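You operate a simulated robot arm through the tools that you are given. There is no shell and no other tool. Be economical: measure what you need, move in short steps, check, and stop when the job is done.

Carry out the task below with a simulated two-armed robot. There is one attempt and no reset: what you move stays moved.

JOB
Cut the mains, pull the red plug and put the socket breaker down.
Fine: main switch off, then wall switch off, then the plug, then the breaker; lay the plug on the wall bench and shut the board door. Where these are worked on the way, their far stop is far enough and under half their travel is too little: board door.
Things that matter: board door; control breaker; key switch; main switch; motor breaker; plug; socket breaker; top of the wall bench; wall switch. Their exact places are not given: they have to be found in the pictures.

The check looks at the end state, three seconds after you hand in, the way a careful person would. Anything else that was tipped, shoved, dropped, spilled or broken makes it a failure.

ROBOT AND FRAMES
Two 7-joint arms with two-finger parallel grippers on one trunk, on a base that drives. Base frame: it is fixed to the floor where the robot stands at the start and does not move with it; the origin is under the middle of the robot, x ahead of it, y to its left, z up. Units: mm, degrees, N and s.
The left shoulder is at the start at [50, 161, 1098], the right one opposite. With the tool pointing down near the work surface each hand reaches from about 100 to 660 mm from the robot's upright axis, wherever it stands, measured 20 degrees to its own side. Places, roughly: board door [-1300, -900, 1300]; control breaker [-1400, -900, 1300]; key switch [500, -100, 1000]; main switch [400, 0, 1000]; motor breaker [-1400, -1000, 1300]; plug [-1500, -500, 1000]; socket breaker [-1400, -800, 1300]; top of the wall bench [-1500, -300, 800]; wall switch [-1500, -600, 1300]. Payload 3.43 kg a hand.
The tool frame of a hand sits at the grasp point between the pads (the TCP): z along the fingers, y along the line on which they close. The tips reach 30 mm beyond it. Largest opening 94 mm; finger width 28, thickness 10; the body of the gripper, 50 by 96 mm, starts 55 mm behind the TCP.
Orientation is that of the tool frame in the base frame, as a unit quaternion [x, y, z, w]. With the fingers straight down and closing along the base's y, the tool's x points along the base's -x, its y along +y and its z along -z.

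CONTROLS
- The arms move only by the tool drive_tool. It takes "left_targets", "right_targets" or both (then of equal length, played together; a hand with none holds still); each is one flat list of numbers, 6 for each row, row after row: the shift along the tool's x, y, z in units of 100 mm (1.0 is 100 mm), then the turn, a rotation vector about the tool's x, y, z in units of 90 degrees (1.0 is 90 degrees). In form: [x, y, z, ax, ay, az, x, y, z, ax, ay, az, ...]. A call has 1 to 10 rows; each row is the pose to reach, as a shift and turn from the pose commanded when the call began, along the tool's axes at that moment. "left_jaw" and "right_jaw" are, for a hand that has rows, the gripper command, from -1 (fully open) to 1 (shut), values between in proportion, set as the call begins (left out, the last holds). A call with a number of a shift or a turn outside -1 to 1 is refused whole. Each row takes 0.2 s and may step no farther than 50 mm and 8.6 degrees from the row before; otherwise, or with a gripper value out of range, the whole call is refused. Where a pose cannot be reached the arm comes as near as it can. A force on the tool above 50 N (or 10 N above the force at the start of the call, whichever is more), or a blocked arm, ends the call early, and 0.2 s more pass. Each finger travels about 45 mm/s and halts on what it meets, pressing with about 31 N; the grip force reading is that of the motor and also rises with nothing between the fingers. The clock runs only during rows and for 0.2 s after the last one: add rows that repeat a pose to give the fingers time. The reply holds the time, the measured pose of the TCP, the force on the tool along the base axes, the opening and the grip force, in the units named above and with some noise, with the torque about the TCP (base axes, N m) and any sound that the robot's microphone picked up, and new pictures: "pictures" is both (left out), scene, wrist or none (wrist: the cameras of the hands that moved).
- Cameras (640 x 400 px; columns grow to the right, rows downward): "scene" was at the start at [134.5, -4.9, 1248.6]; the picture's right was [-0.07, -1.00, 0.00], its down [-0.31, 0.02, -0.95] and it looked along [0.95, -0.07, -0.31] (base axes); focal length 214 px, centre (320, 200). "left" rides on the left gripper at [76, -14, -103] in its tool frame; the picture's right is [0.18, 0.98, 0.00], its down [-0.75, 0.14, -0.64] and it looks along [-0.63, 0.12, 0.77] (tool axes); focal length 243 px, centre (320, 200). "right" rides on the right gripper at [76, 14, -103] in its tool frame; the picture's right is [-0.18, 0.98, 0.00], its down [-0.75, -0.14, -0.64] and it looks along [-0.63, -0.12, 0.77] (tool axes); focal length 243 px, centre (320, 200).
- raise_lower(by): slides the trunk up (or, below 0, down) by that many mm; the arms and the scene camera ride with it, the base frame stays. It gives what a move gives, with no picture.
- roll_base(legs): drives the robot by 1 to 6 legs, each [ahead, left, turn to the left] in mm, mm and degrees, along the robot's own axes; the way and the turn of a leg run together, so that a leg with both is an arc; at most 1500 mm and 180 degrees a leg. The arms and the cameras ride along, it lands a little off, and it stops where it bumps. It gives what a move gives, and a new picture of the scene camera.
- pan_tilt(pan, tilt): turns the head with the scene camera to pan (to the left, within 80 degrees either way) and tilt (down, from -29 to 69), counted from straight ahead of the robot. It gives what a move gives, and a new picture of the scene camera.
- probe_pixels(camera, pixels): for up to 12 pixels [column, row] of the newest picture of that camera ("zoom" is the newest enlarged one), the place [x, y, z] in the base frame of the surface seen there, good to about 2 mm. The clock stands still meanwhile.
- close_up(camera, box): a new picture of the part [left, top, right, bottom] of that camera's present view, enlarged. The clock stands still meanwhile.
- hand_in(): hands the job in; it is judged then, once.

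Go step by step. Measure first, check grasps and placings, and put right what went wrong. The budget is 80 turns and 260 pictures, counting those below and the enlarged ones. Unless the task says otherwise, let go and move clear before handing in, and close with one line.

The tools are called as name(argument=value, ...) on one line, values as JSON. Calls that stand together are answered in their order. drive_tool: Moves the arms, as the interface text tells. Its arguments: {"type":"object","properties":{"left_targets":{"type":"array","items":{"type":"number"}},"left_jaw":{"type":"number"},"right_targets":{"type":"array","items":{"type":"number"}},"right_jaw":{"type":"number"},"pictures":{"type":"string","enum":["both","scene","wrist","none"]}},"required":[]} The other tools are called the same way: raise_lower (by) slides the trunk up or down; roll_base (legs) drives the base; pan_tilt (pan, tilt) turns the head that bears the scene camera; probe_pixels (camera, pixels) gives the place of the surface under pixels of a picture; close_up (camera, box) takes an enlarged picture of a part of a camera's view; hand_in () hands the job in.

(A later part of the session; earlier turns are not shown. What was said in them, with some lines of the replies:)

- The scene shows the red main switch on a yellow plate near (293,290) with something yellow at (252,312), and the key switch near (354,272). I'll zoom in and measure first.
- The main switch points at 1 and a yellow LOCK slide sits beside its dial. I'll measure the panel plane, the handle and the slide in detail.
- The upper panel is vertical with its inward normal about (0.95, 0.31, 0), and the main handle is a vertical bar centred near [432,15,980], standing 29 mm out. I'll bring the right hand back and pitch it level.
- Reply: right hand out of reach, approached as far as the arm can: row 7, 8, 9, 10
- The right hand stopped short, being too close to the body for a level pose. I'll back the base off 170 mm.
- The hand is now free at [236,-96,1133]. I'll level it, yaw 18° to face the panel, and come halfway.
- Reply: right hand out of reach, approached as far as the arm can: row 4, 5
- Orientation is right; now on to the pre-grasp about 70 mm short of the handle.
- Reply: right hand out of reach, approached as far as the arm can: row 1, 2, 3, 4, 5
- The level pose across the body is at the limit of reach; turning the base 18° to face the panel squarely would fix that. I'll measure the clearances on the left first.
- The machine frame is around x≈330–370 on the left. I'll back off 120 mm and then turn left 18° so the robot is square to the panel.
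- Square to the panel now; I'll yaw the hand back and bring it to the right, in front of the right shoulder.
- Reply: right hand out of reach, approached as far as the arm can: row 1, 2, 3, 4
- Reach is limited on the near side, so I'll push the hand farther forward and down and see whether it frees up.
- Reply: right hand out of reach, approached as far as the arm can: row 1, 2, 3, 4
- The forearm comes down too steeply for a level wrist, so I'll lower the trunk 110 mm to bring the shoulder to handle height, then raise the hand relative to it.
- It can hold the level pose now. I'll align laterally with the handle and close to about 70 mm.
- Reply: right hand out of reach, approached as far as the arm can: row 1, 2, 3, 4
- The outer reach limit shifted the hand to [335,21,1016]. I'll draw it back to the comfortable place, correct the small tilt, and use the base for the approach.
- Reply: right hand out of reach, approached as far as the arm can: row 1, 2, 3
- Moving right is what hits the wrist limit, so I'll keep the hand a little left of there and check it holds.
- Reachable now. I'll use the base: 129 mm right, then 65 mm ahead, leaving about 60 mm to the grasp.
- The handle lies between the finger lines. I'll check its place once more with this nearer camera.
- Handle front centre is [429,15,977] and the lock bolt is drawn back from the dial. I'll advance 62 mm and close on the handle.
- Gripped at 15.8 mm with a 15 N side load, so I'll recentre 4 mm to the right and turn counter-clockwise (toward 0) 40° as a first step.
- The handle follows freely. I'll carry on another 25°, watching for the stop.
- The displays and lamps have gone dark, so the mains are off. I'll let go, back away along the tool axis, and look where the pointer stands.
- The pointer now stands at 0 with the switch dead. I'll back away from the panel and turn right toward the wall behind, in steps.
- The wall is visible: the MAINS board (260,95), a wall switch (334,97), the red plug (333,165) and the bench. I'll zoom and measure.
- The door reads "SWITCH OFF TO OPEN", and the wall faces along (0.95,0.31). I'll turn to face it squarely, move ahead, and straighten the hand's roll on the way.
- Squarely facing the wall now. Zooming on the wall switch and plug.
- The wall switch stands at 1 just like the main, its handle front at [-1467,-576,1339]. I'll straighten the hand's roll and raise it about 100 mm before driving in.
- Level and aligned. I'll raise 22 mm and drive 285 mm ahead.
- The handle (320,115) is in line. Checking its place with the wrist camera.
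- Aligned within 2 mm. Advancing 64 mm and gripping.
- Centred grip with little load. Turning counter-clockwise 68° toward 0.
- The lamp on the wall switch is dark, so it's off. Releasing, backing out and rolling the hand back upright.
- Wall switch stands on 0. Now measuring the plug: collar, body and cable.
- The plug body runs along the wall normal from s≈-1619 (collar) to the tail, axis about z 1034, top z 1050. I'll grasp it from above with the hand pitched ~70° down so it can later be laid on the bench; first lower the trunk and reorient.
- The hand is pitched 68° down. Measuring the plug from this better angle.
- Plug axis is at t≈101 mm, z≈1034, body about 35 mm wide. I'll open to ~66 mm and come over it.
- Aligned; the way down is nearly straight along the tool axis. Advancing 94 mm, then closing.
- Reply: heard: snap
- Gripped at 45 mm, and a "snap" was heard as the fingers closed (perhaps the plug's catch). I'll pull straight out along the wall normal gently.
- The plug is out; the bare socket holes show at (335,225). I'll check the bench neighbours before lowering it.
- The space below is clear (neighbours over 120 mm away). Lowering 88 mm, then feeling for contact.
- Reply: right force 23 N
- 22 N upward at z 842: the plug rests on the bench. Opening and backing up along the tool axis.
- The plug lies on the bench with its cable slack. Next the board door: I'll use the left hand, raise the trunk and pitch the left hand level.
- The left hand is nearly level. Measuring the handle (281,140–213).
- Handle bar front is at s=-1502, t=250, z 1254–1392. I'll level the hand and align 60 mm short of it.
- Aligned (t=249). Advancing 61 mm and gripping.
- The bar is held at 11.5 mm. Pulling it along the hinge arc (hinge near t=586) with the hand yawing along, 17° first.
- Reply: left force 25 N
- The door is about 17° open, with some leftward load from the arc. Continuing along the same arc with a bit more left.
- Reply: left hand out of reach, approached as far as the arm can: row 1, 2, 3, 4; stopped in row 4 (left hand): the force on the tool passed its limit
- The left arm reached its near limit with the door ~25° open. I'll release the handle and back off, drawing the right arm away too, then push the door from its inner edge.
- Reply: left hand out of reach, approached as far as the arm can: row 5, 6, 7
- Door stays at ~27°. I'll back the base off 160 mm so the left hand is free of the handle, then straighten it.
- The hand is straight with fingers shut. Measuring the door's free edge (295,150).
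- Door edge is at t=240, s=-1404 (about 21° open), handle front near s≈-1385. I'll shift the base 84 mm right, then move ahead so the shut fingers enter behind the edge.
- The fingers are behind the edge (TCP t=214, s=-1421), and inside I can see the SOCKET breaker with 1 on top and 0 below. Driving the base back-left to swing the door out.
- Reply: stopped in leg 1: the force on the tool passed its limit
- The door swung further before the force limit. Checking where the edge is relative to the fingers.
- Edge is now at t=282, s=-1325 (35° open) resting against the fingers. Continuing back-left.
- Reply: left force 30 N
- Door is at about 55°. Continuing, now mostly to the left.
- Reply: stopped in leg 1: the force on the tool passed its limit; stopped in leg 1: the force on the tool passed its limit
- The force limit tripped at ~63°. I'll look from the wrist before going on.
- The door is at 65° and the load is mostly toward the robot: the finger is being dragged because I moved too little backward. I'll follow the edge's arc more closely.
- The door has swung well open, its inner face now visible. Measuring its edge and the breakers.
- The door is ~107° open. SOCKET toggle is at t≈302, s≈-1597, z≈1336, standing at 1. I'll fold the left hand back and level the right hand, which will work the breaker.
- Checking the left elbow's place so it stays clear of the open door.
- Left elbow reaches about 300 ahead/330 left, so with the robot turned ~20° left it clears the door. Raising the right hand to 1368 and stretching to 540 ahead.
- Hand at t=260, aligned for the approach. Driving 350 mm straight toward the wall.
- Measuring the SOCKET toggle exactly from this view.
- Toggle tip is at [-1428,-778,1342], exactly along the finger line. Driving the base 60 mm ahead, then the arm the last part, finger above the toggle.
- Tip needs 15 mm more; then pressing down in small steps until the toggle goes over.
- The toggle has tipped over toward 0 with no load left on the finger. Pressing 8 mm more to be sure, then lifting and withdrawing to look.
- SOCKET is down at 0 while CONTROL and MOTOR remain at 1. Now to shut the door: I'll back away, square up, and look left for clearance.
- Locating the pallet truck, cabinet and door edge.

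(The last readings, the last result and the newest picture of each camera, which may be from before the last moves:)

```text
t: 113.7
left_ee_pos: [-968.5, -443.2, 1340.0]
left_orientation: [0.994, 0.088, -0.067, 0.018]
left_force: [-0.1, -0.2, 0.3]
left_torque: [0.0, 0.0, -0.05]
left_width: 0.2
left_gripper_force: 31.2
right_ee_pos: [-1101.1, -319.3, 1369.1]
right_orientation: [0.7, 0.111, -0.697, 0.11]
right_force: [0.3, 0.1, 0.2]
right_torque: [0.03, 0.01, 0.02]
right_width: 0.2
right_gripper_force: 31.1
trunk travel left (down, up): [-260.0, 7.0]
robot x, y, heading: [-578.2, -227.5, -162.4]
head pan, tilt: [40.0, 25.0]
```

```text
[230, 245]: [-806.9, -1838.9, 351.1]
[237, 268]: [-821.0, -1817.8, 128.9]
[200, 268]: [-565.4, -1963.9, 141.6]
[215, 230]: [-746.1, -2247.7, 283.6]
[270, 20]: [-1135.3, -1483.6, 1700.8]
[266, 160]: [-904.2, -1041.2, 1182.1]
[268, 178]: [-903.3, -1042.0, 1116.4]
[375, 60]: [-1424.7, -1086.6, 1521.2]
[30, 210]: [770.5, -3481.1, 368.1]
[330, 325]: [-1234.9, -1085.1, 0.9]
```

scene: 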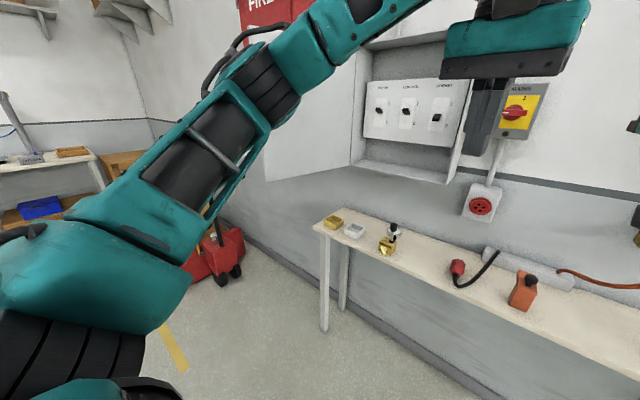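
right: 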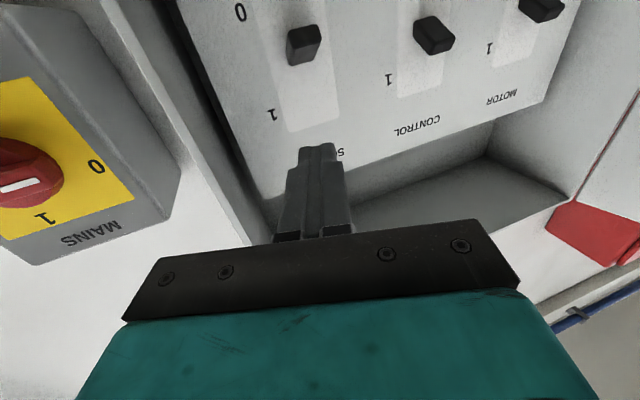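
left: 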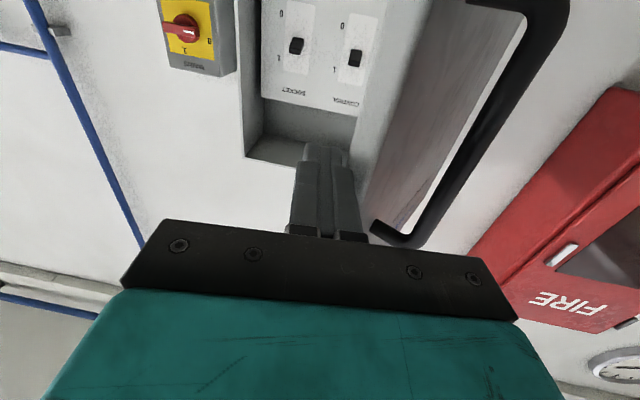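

The way left is clear (truck beyond y -1800) and the door edge is at t=714, s=-1180. Levelling the left hand again and lowering the trunk so it passes below the handle.

drive_tool(left_targets=[-0.1, 0, 0, 0, -0.09, 0, -0.2, 0, 0, 0, -0.18, 0, -0.3, 0, 0, 0, -0.27, 0, -0.4, 0, 0, 0, -0.36, 0, -0.5, 0, 0, 0, -0.45, 0, -0.6, 0, 0, 0, -0.54, 0, -0.7, 0, 0, 0, -0.63, 0, -0.8, 0, 0, 0, -0.72, 0, -0.9, 0, 0, 0, -0.81, 0, -1.0, 0, 0, 0, -0.9, 0], pictures="none")

raise_lower(by=-150)

drive_tool(left_targets=[0, 0, 0, -0.05, 0, 0, 0, 0, 0, -0.09, 0, 0], pictures="none")

roll_base(legs=[[-70, 0, 0], [0, 625, 0]])

pan_tilt(pan=10, tilt=15)

```text
t: 115.9
left_ee_pos: [-1066.7, -460.3, 1353.6]
left_orientation: [0.711, 0.055, -0.697, 0.072]
left_force: [0.2, 0.8, -0.7]
left_torque: [0.02, -0.01, -0.02]
left_width: 0.0
left_gripper_force: 30.5
right_ee_pos: [-1102.1, -320.0, 1369.3]
right_orientation: [0.7, 0.111, -0.696, 0.11]
right_force: [0.2, -0.3, 0.5]
right_torque: [0.0, 0.01, -0.01]
right_width: 0.3
right_gripper_force: 31.0
trunk travel left (down, up): [-260.0, 7.0]
robot x, y, heading: [-584.6, -235.3, -162.2]
head pan, tilt: [40.0, 25.0]
```

```text
t: 117.7
left_ee_pos: [-1066.1, -461.3, 1203.6]
left_orientation: [0.711, 0.055, -0.697, 0.071]
left_force: [0.3, -0.3, -0.1]
left_torque: [-0.01, -0.02, -0.03]
left_width: 0.0
left_gripper_force: 30.5
right_ee_pos: [-1101.0, -318.6, 1220.0]
right_orientation: [0.7, 0.111, -0.697, 0.11]
right_force: [0.6, 0.9, 0.5]
right_torque: [-0.03, 0.03, 0.02]
right_width: 0.0
right_gripper_force: 30.9
trunk travel left (down, up): [-110.0, 157.0]
robot x, y, heading: [-586.2, -234.6, -162.1]
head pan, tilt: [40.0, 25.0]
```

```text
t: 118.3
left_ee_pos: [-1066.1, -460.0, 1203.5]
left_orientation: [0.705, 0.104, -0.692, 0.12]
left_force: [1.0, -0.7, 0.0]
left_torque: [-0.03, -0.01, 0.01]
left_width: 0.1
left_gripper_force: 31.3
right_ee_pos: [-1100.7, -318.6, 1218.5]
right_orientation: [0.7, 0.111, -0.697, 0.11]
right_force: [0.0, 1.1, 0.5]
right_torque: [0.02, -0.04, -0.02]
right_width: 0.0
right_gripper_force: 30.6
trunk travel left (down, up): [-110.0, 157.0]
robot x, y, heading: [-584.4, -233.4, -162.3]
head pan, tilt: [40.0, 25.0]
```

```text
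t: 122.4
left_ee_pos: [-813.1, -1029.7, 1204.5]
left_orientation: [0.705, 0.102, -0.692, 0.12]
left_force: [0.3, -0.3, -0.1]
left_torque: [0.03, 0.02, -0.01]
left_width: 0.0
left_gripper_force: 30.7
right_ee_pos: [-848.3, -886.9, 1219.4]
right_orientation: [0.701, 0.11, -0.697, 0.108]
right_force: [0.8, 0.7, -0.8]
right_torque: [-0.02, 0.03, -0.02]
right_width: 0.0
right_gripper_force: 31.0
trunk travel left (down, up): [-110.0, 157.0]
robot x, y, heading: [-331.4, -803.0, -162.3]
head pan, tilt: [40.0, 25.0]
```

scene: 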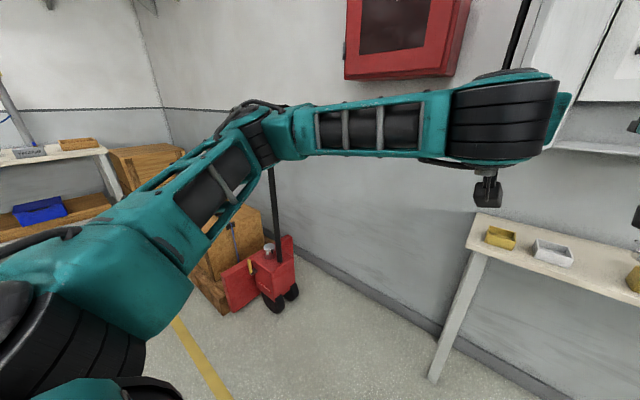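

```text
t: 123.3
left_ee_pos: [-812.1, -1029.5, 1204.1]
left_orientation: [0.705, 0.101, -0.692, 0.119]
left_force: [-0.1, 0.8, 0.1]
left_torque: [-0.02, -0.01, -0.02]
left_width: 0.0
left_gripper_force: 31.4
right_ee_pos: [-848.3, -887.9, 1219.3]
right_orientation: [0.701, 0.109, -0.697, 0.108]
right_force: [0.9, 0.5, -0.5]
right_torque: [0.01, 0.01, -0.01]
right_width: 0.0
right_gripper_force: 30.9
trunk travel left (down, up): [-110.0, 157.0]
robot x, y, heading: [-332.5, -802.0, -162.6]
head pan, tilt: [10.0, 15.0]
```

scene: 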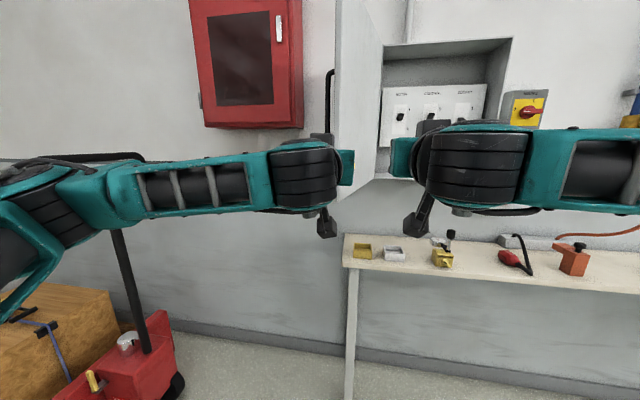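

Hand at t=731, s=-1090, just left of the edge line. Going 28 mm further left, then 92 mm ahead beside the door's outer face.

roll_base(legs=[[0, 30, 0], [92, 0, 0]])

drive_tool(left_targets=[0, 0, 0, 0, 0, 0], pictures="wrist")

```text
t: 124.9
left_ee_pos: [-891.8, -1088.6, 1203.2]
left_orientation: [0.705, 0.102, -0.692, 0.12]
left_force: [-0.3, -0.2, 0.6]
left_torque: [0.02, 0.01, 0.01]
left_width: 0.0
left_gripper_force: 31.7
right_ee_pos: [-927.3, -946.4, 1219.8]
right_orientation: [0.7, 0.11, -0.697, 0.11]
right_force: [0.0, -0.2, -0.3]
right_torque: [-0.04, 0.02, 0.01]
right_width: 0.0
right_gripper_force: 31.2
trunk travel left (down, up): [-110.0, 157.0]
robot x, y, heading: [-408.3, -857.8, -162.3]
head pan, tilt: [10.0, 15.0]
```

scene: 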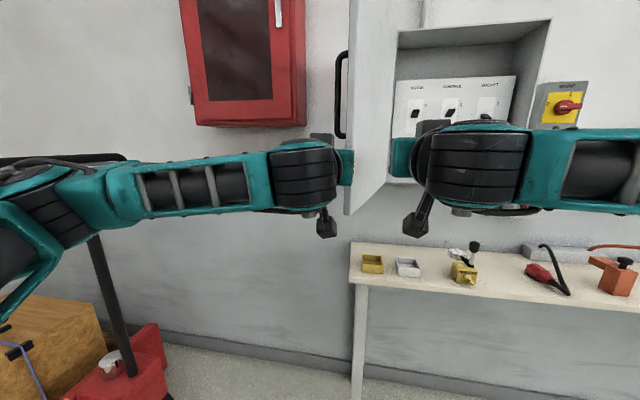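

```text
t: 125.3
left_ee_pos: [-890.6, -1087.8, 1204.6]
left_orientation: [0.705, 0.102, -0.692, 0.12]
left_force: [-0.5, 0.5, -0.8]
left_torque: [0.02, -0.02, -0.01]
left_width: 0.0
left_gripper_force: 31.2
right_ee_pos: [-926.4, -945.6, 1218.2]
right_orientation: [0.7, 0.11, -0.697, 0.109]
right_force: [-0.5, 0.4, -0.4]
right_torque: [0.01, 0.01, -0.01]
right_width: 0.0
right_gripper_force: 31.0
trunk travel left (down, up): [-110.0, 157.0]
robot x, y, heading: [-405.7, -855.4, -162.3]
head pan, tilt: [10.0, 15.0]
```

left: 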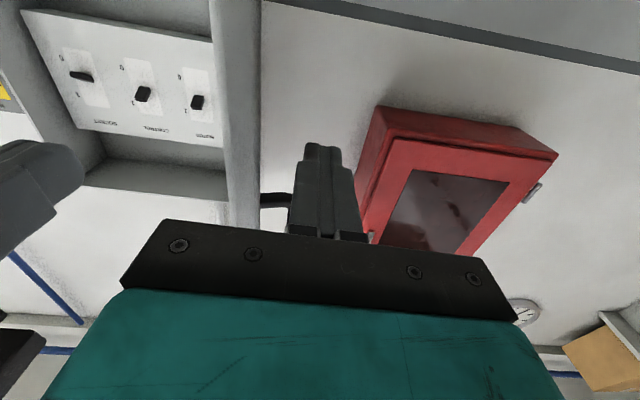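

Fingers are left of the door (gap ~38 mm), handle above them. Pushing right along the arc with the base.

roll_base(legs=[[-20, -160, 0]])

roll_base(legs=[[24, -125, 0]])

```text
t: 126.7
left_ee_pos: [-920.6, -927.9, 1203.4]
left_orientation: [0.705, 0.102, -0.692, 0.12]
left_force: [0.5, 0.8, 0.1]
left_torque: [-0.01, 0.01, 0.04]
left_width: 0.0
left_gripper_force: 31.3
right_ee_pos: [-955.3, -786.2, 1219.1]
right_orientation: [0.701, 0.109, -0.696, 0.109]
right_force: [-0.4, -0.3, 0.9]
right_torque: [0.01, 0.01, 0.03]
right_width: 0.0
right_gripper_force: 30.9
trunk travel left (down, up): [-110.0, 157.0]
robot x, y, heading: [-438.6, -703.6, -162.4]
head pan, tilt: [10.0, 15.0]
```

scene: 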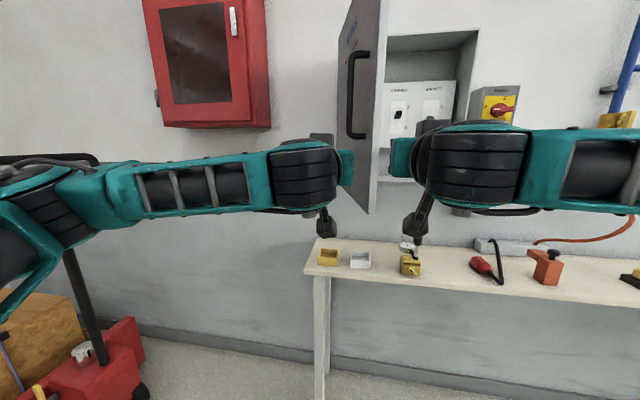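

```text
t: 128.0
left_ee_pos: [-981.6, -814.1, 1203.9]
left_orientation: [0.705, 0.102, -0.692, 0.119]
left_force: [0.4, 0.5, 0.1]
left_torque: [-0.03, 0.02, 0.0]
left_width: 0.0
left_gripper_force: 31.1
right_ee_pos: [-1016.7, -672.8, 1219.6]
right_orientation: [0.7, 0.109, -0.697, 0.108]
right_force: [-0.5, -0.5, -0.2]
right_torque: [-0.01, -0.05, 0.0]
right_width: 0.1
right_gripper_force: 31.1
trunk travel left (down, up): [-110.0, 157.0]
robot x, y, heading: [-496.6, -590.1, -162.7]
head pan, tilt: [10.0, 15.0]
```

scene: 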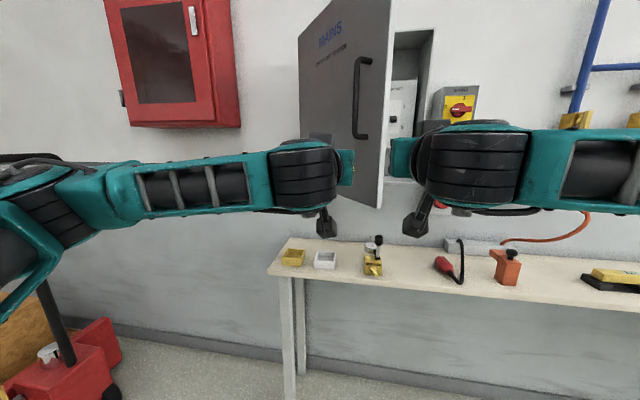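

The door is following. Checking the edge.

probe_pixels(camera="scene", pixels=[[376, 195], [382, 60], [372, 205]])

```text
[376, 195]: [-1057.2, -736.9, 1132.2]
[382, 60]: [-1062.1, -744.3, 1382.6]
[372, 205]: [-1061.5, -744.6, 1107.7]
```

The door coasted ahead to ~54°. Now I'll push it shut with the fingertips: first diagonal, then forward.

roll_base(legs=[[146, -134, 0]])

roll_base(legs=[[110, -40, 0]])

```text
t: 129.6
left_ee_pos: [-1159.7, -732.9, 1204.2]
left_orientation: [0.705, 0.103, -0.692, 0.12]
left_force: [0.1, 0.0, -0.5]
left_torque: [0.0, 0.02, 0.04]
left_width: 0.0
left_gripper_force: 30.1
right_ee_pos: [-1194.9, -590.7, 1218.4]
right_orientation: [0.7, 0.109, -0.697, 0.108]
right_force: [-0.3, -0.4, 0.0]
right_torque: [-0.01, -0.02, 0.01]
right_width: 0.0
right_gripper_force: 30.9
trunk travel left (down, up): [-110.0, 157.0]
robot x, y, heading: [-678.2, -503.1, -162.3]
head pan, tilt: [10.0, 15.0]
```

scene: 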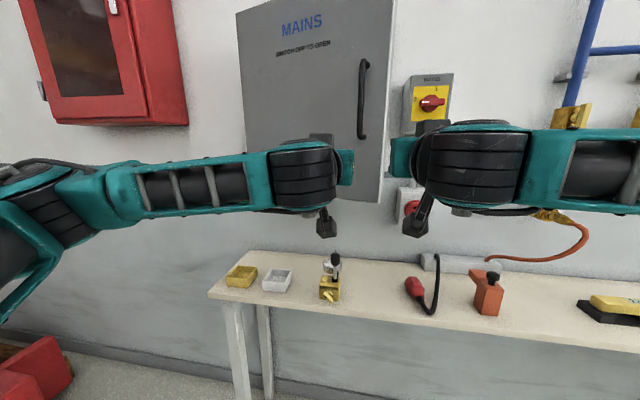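

```text
t: 130.8
left_ee_pos: [-1278.2, -729.7, 1202.7]
left_orientation: [0.705, 0.103, -0.691, 0.121]
left_force: [1.3, 0.4, -0.7]
left_torque: [-0.01, 0.01, 0.01]
left_width: 0.0
left_gripper_force: 30.8
right_ee_pos: [-1313.4, -587.2, 1217.9]
right_orientation: [0.7, 0.109, -0.697, 0.109]
right_force: [0.5, -0.4, -0.3]
right_torque: [0.01, 0.01, 0.01]
right_width: 0.0
right_gripper_force: 31.1
trunk travel left (down, up): [-110.0, 157.0]
robot x, y, heading: [-799.3, -503.1, -162.7]
head pan, tilt: [10.0, 15.0]
```

scene: 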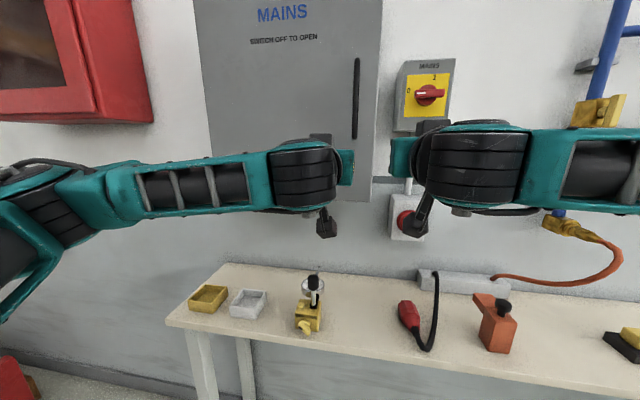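

Looks nearly shut. Measuring the door's edge against its closed plane (s=-1536).

probe_pixels(camera="scene", pixels=[[375, 60], [368, 195], [225, 60], [378, 110]])

close_up(camera="scene", box=[320, 0, 460, 220])

```text
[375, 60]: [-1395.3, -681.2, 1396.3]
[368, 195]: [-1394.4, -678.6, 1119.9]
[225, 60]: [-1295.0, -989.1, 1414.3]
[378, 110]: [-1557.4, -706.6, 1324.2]
```

```text
1.82 times, centred on (390, 110) of scene
```

zoom: 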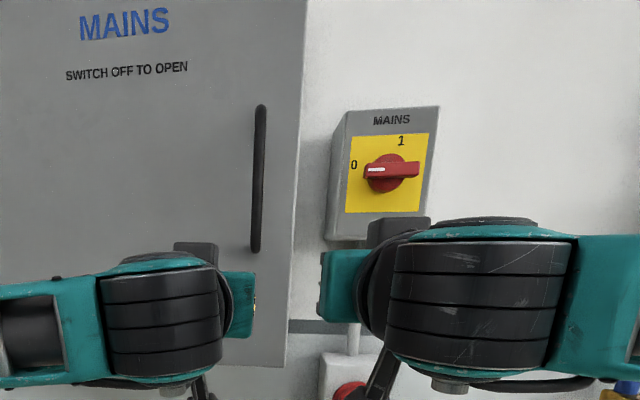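

The edge reads s=-1537, the same as when first shut. A light push with the fingertips will confirm it.

drive_tool(left_targets=[0, 0, 0.25, 0, 0, 0, 0, 0, 0.5, 0, 0, 0, 0, 0, 0.6, 0, 0, 0, 0, 0, 0.66, 0, 0, 0, 0, 0, 0.69, 0, 0, 0], pictures="none")

drive_tool(left_targets=[0, 0, -0.3, 0, 0, 0, 0, 0, -0.6, 0, 0, 0], pictures="none")

roll_base(legs=[[-350, 0, 0]])

pan_tilt(pan=0, tilt=15)

close_up(camera="scene", box=[140, 40, 480, 360])

```text
t: 132.0
left_ee_pos: [-1342.4, -750.5, 1201.3]
left_orientation: [0.705, 0.103, -0.691, 0.121]
left_force: [3.5, 0.3, -1.2]
left_torque: [-0.01, 0.03, 0.01]
left_width: 0.0
left_gripper_force: 31.0
right_ee_pos: [-1312.0, -587.2, 1218.9]
right_orientation: [0.7, 0.11, -0.698, 0.109]
right_force: [-0.4, 0.9, -0.8]
right_torque: [-0.01, 0.02, -0.02]
right_width: 0.0
right_gripper_force: 31.1
trunk travel left (down, up): [-110.0, 157.0]
robot x, y, heading: [-791.1, -503.2, -162.3]
head pan, tilt: [10.0, 15.0]
```

```text
t: 132.6
left_ee_pos: [-1285.5, -731.3, 1204.8]
left_orientation: [0.705, 0.102, -0.692, 0.119]
left_force: [-0.6, -0.2, 0.0]
left_torque: [-0.05, -0.03, 0.0]
left_width: 0.0
left_gripper_force: 30.8
right_ee_pos: [-1312.7, -587.1, 1219.3]
right_orientation: [0.7, 0.108, -0.698, 0.108]
right_force: [0.0, 0.4, -0.1]
right_torque: [0.02, -0.01, 0.01]
right_width: 0.0
right_gripper_force: 31.7
trunk travel left (down, up): [-110.0, 157.0]
robot x, y, heading: [-794.6, -506.6, -162.3]
head pan, tilt: [10.0, 15.0]
```

```text
t: 134.9
left_ee_pos: [-951.1, -628.9, 1205.1]
left_orientation: [0.704, 0.104, -0.691, 0.122]
left_force: [0.6, -0.3, -0.1]
left_torque: [0.01, -0.02, -0.02]
left_width: 0.0
left_gripper_force: 31.2
right_ee_pos: [-978.5, -482.1, 1219.5]
right_orientation: [0.7, 0.112, -0.697, 0.111]
right_force: [-0.4, 0.4, 0.1]
right_torque: [0.0, -0.01, 0.0]
right_width: 0.0
right_gripper_force: 30.9
trunk travel left (down, up): [-110.0, 157.0]
robot x, y, heading: [-462.9, -394.7, -162.3]
head pan, tilt: [10.0, 15.0]
```

scene: 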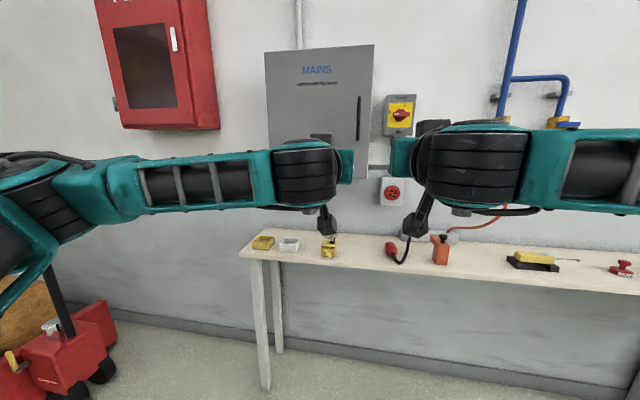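

```text
t: 135.6
left_ee_pos: [-952.5, -628.6, 1204.1]
left_orientation: [0.705, 0.104, -0.691, 0.123]
left_force: [-0.1, -0.3, -0.3]
left_torque: [0.01, -0.03, 0.01]
left_width: 0.0
left_gripper_force: 30.8
right_ee_pos: [-977.8, -482.2, 1219.0]
right_orientation: [0.7, 0.113, -0.697, 0.111]
right_force: [-0.7, -0.5, 0.9]
right_torque: [0.05, -0.06, 0.01]
right_width: 0.2
right_gripper_force: 31.3
trunk travel left (down, up): [-110.0, 157.0]
robot x, y, heading: [-460.6, -390.7, -162.3]
head pan, tilt: [0.0, 15.0]
```

scene: 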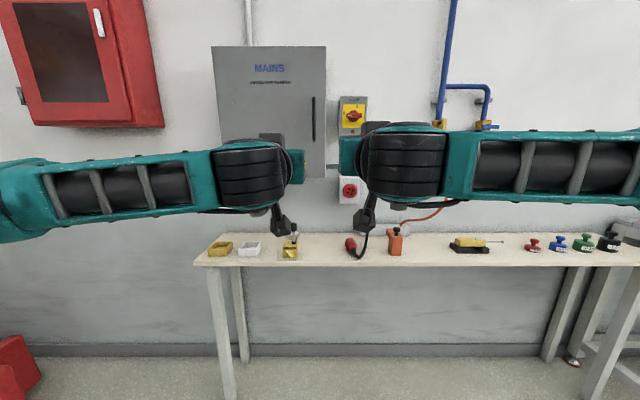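

```text
1.25 times, centred on (310, 200) of scene
```

zoom: 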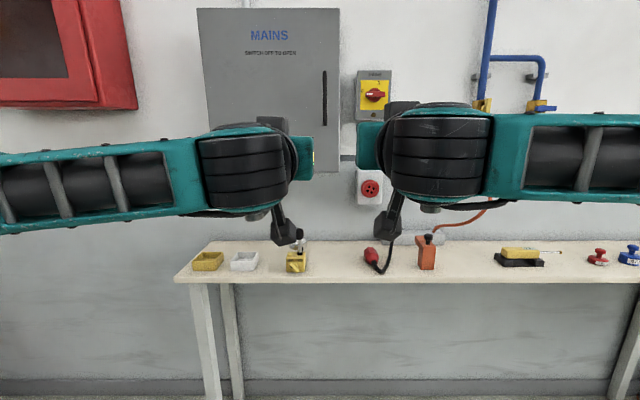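

The door is shut against its frame, the wall switch stands at 0, the plug lies on the bench and both hands are clear of everything. Handing in.

hand_in()

```text
The job is handed in.
```

The job is handed in: main switch off, wall switch off, plug pulled and laid on the wall bench, socket breaker down, and board door shut, done in that order. A "snap" was heard as the gripper closed on the plug; I saw no damage, but I didn't find its cause.
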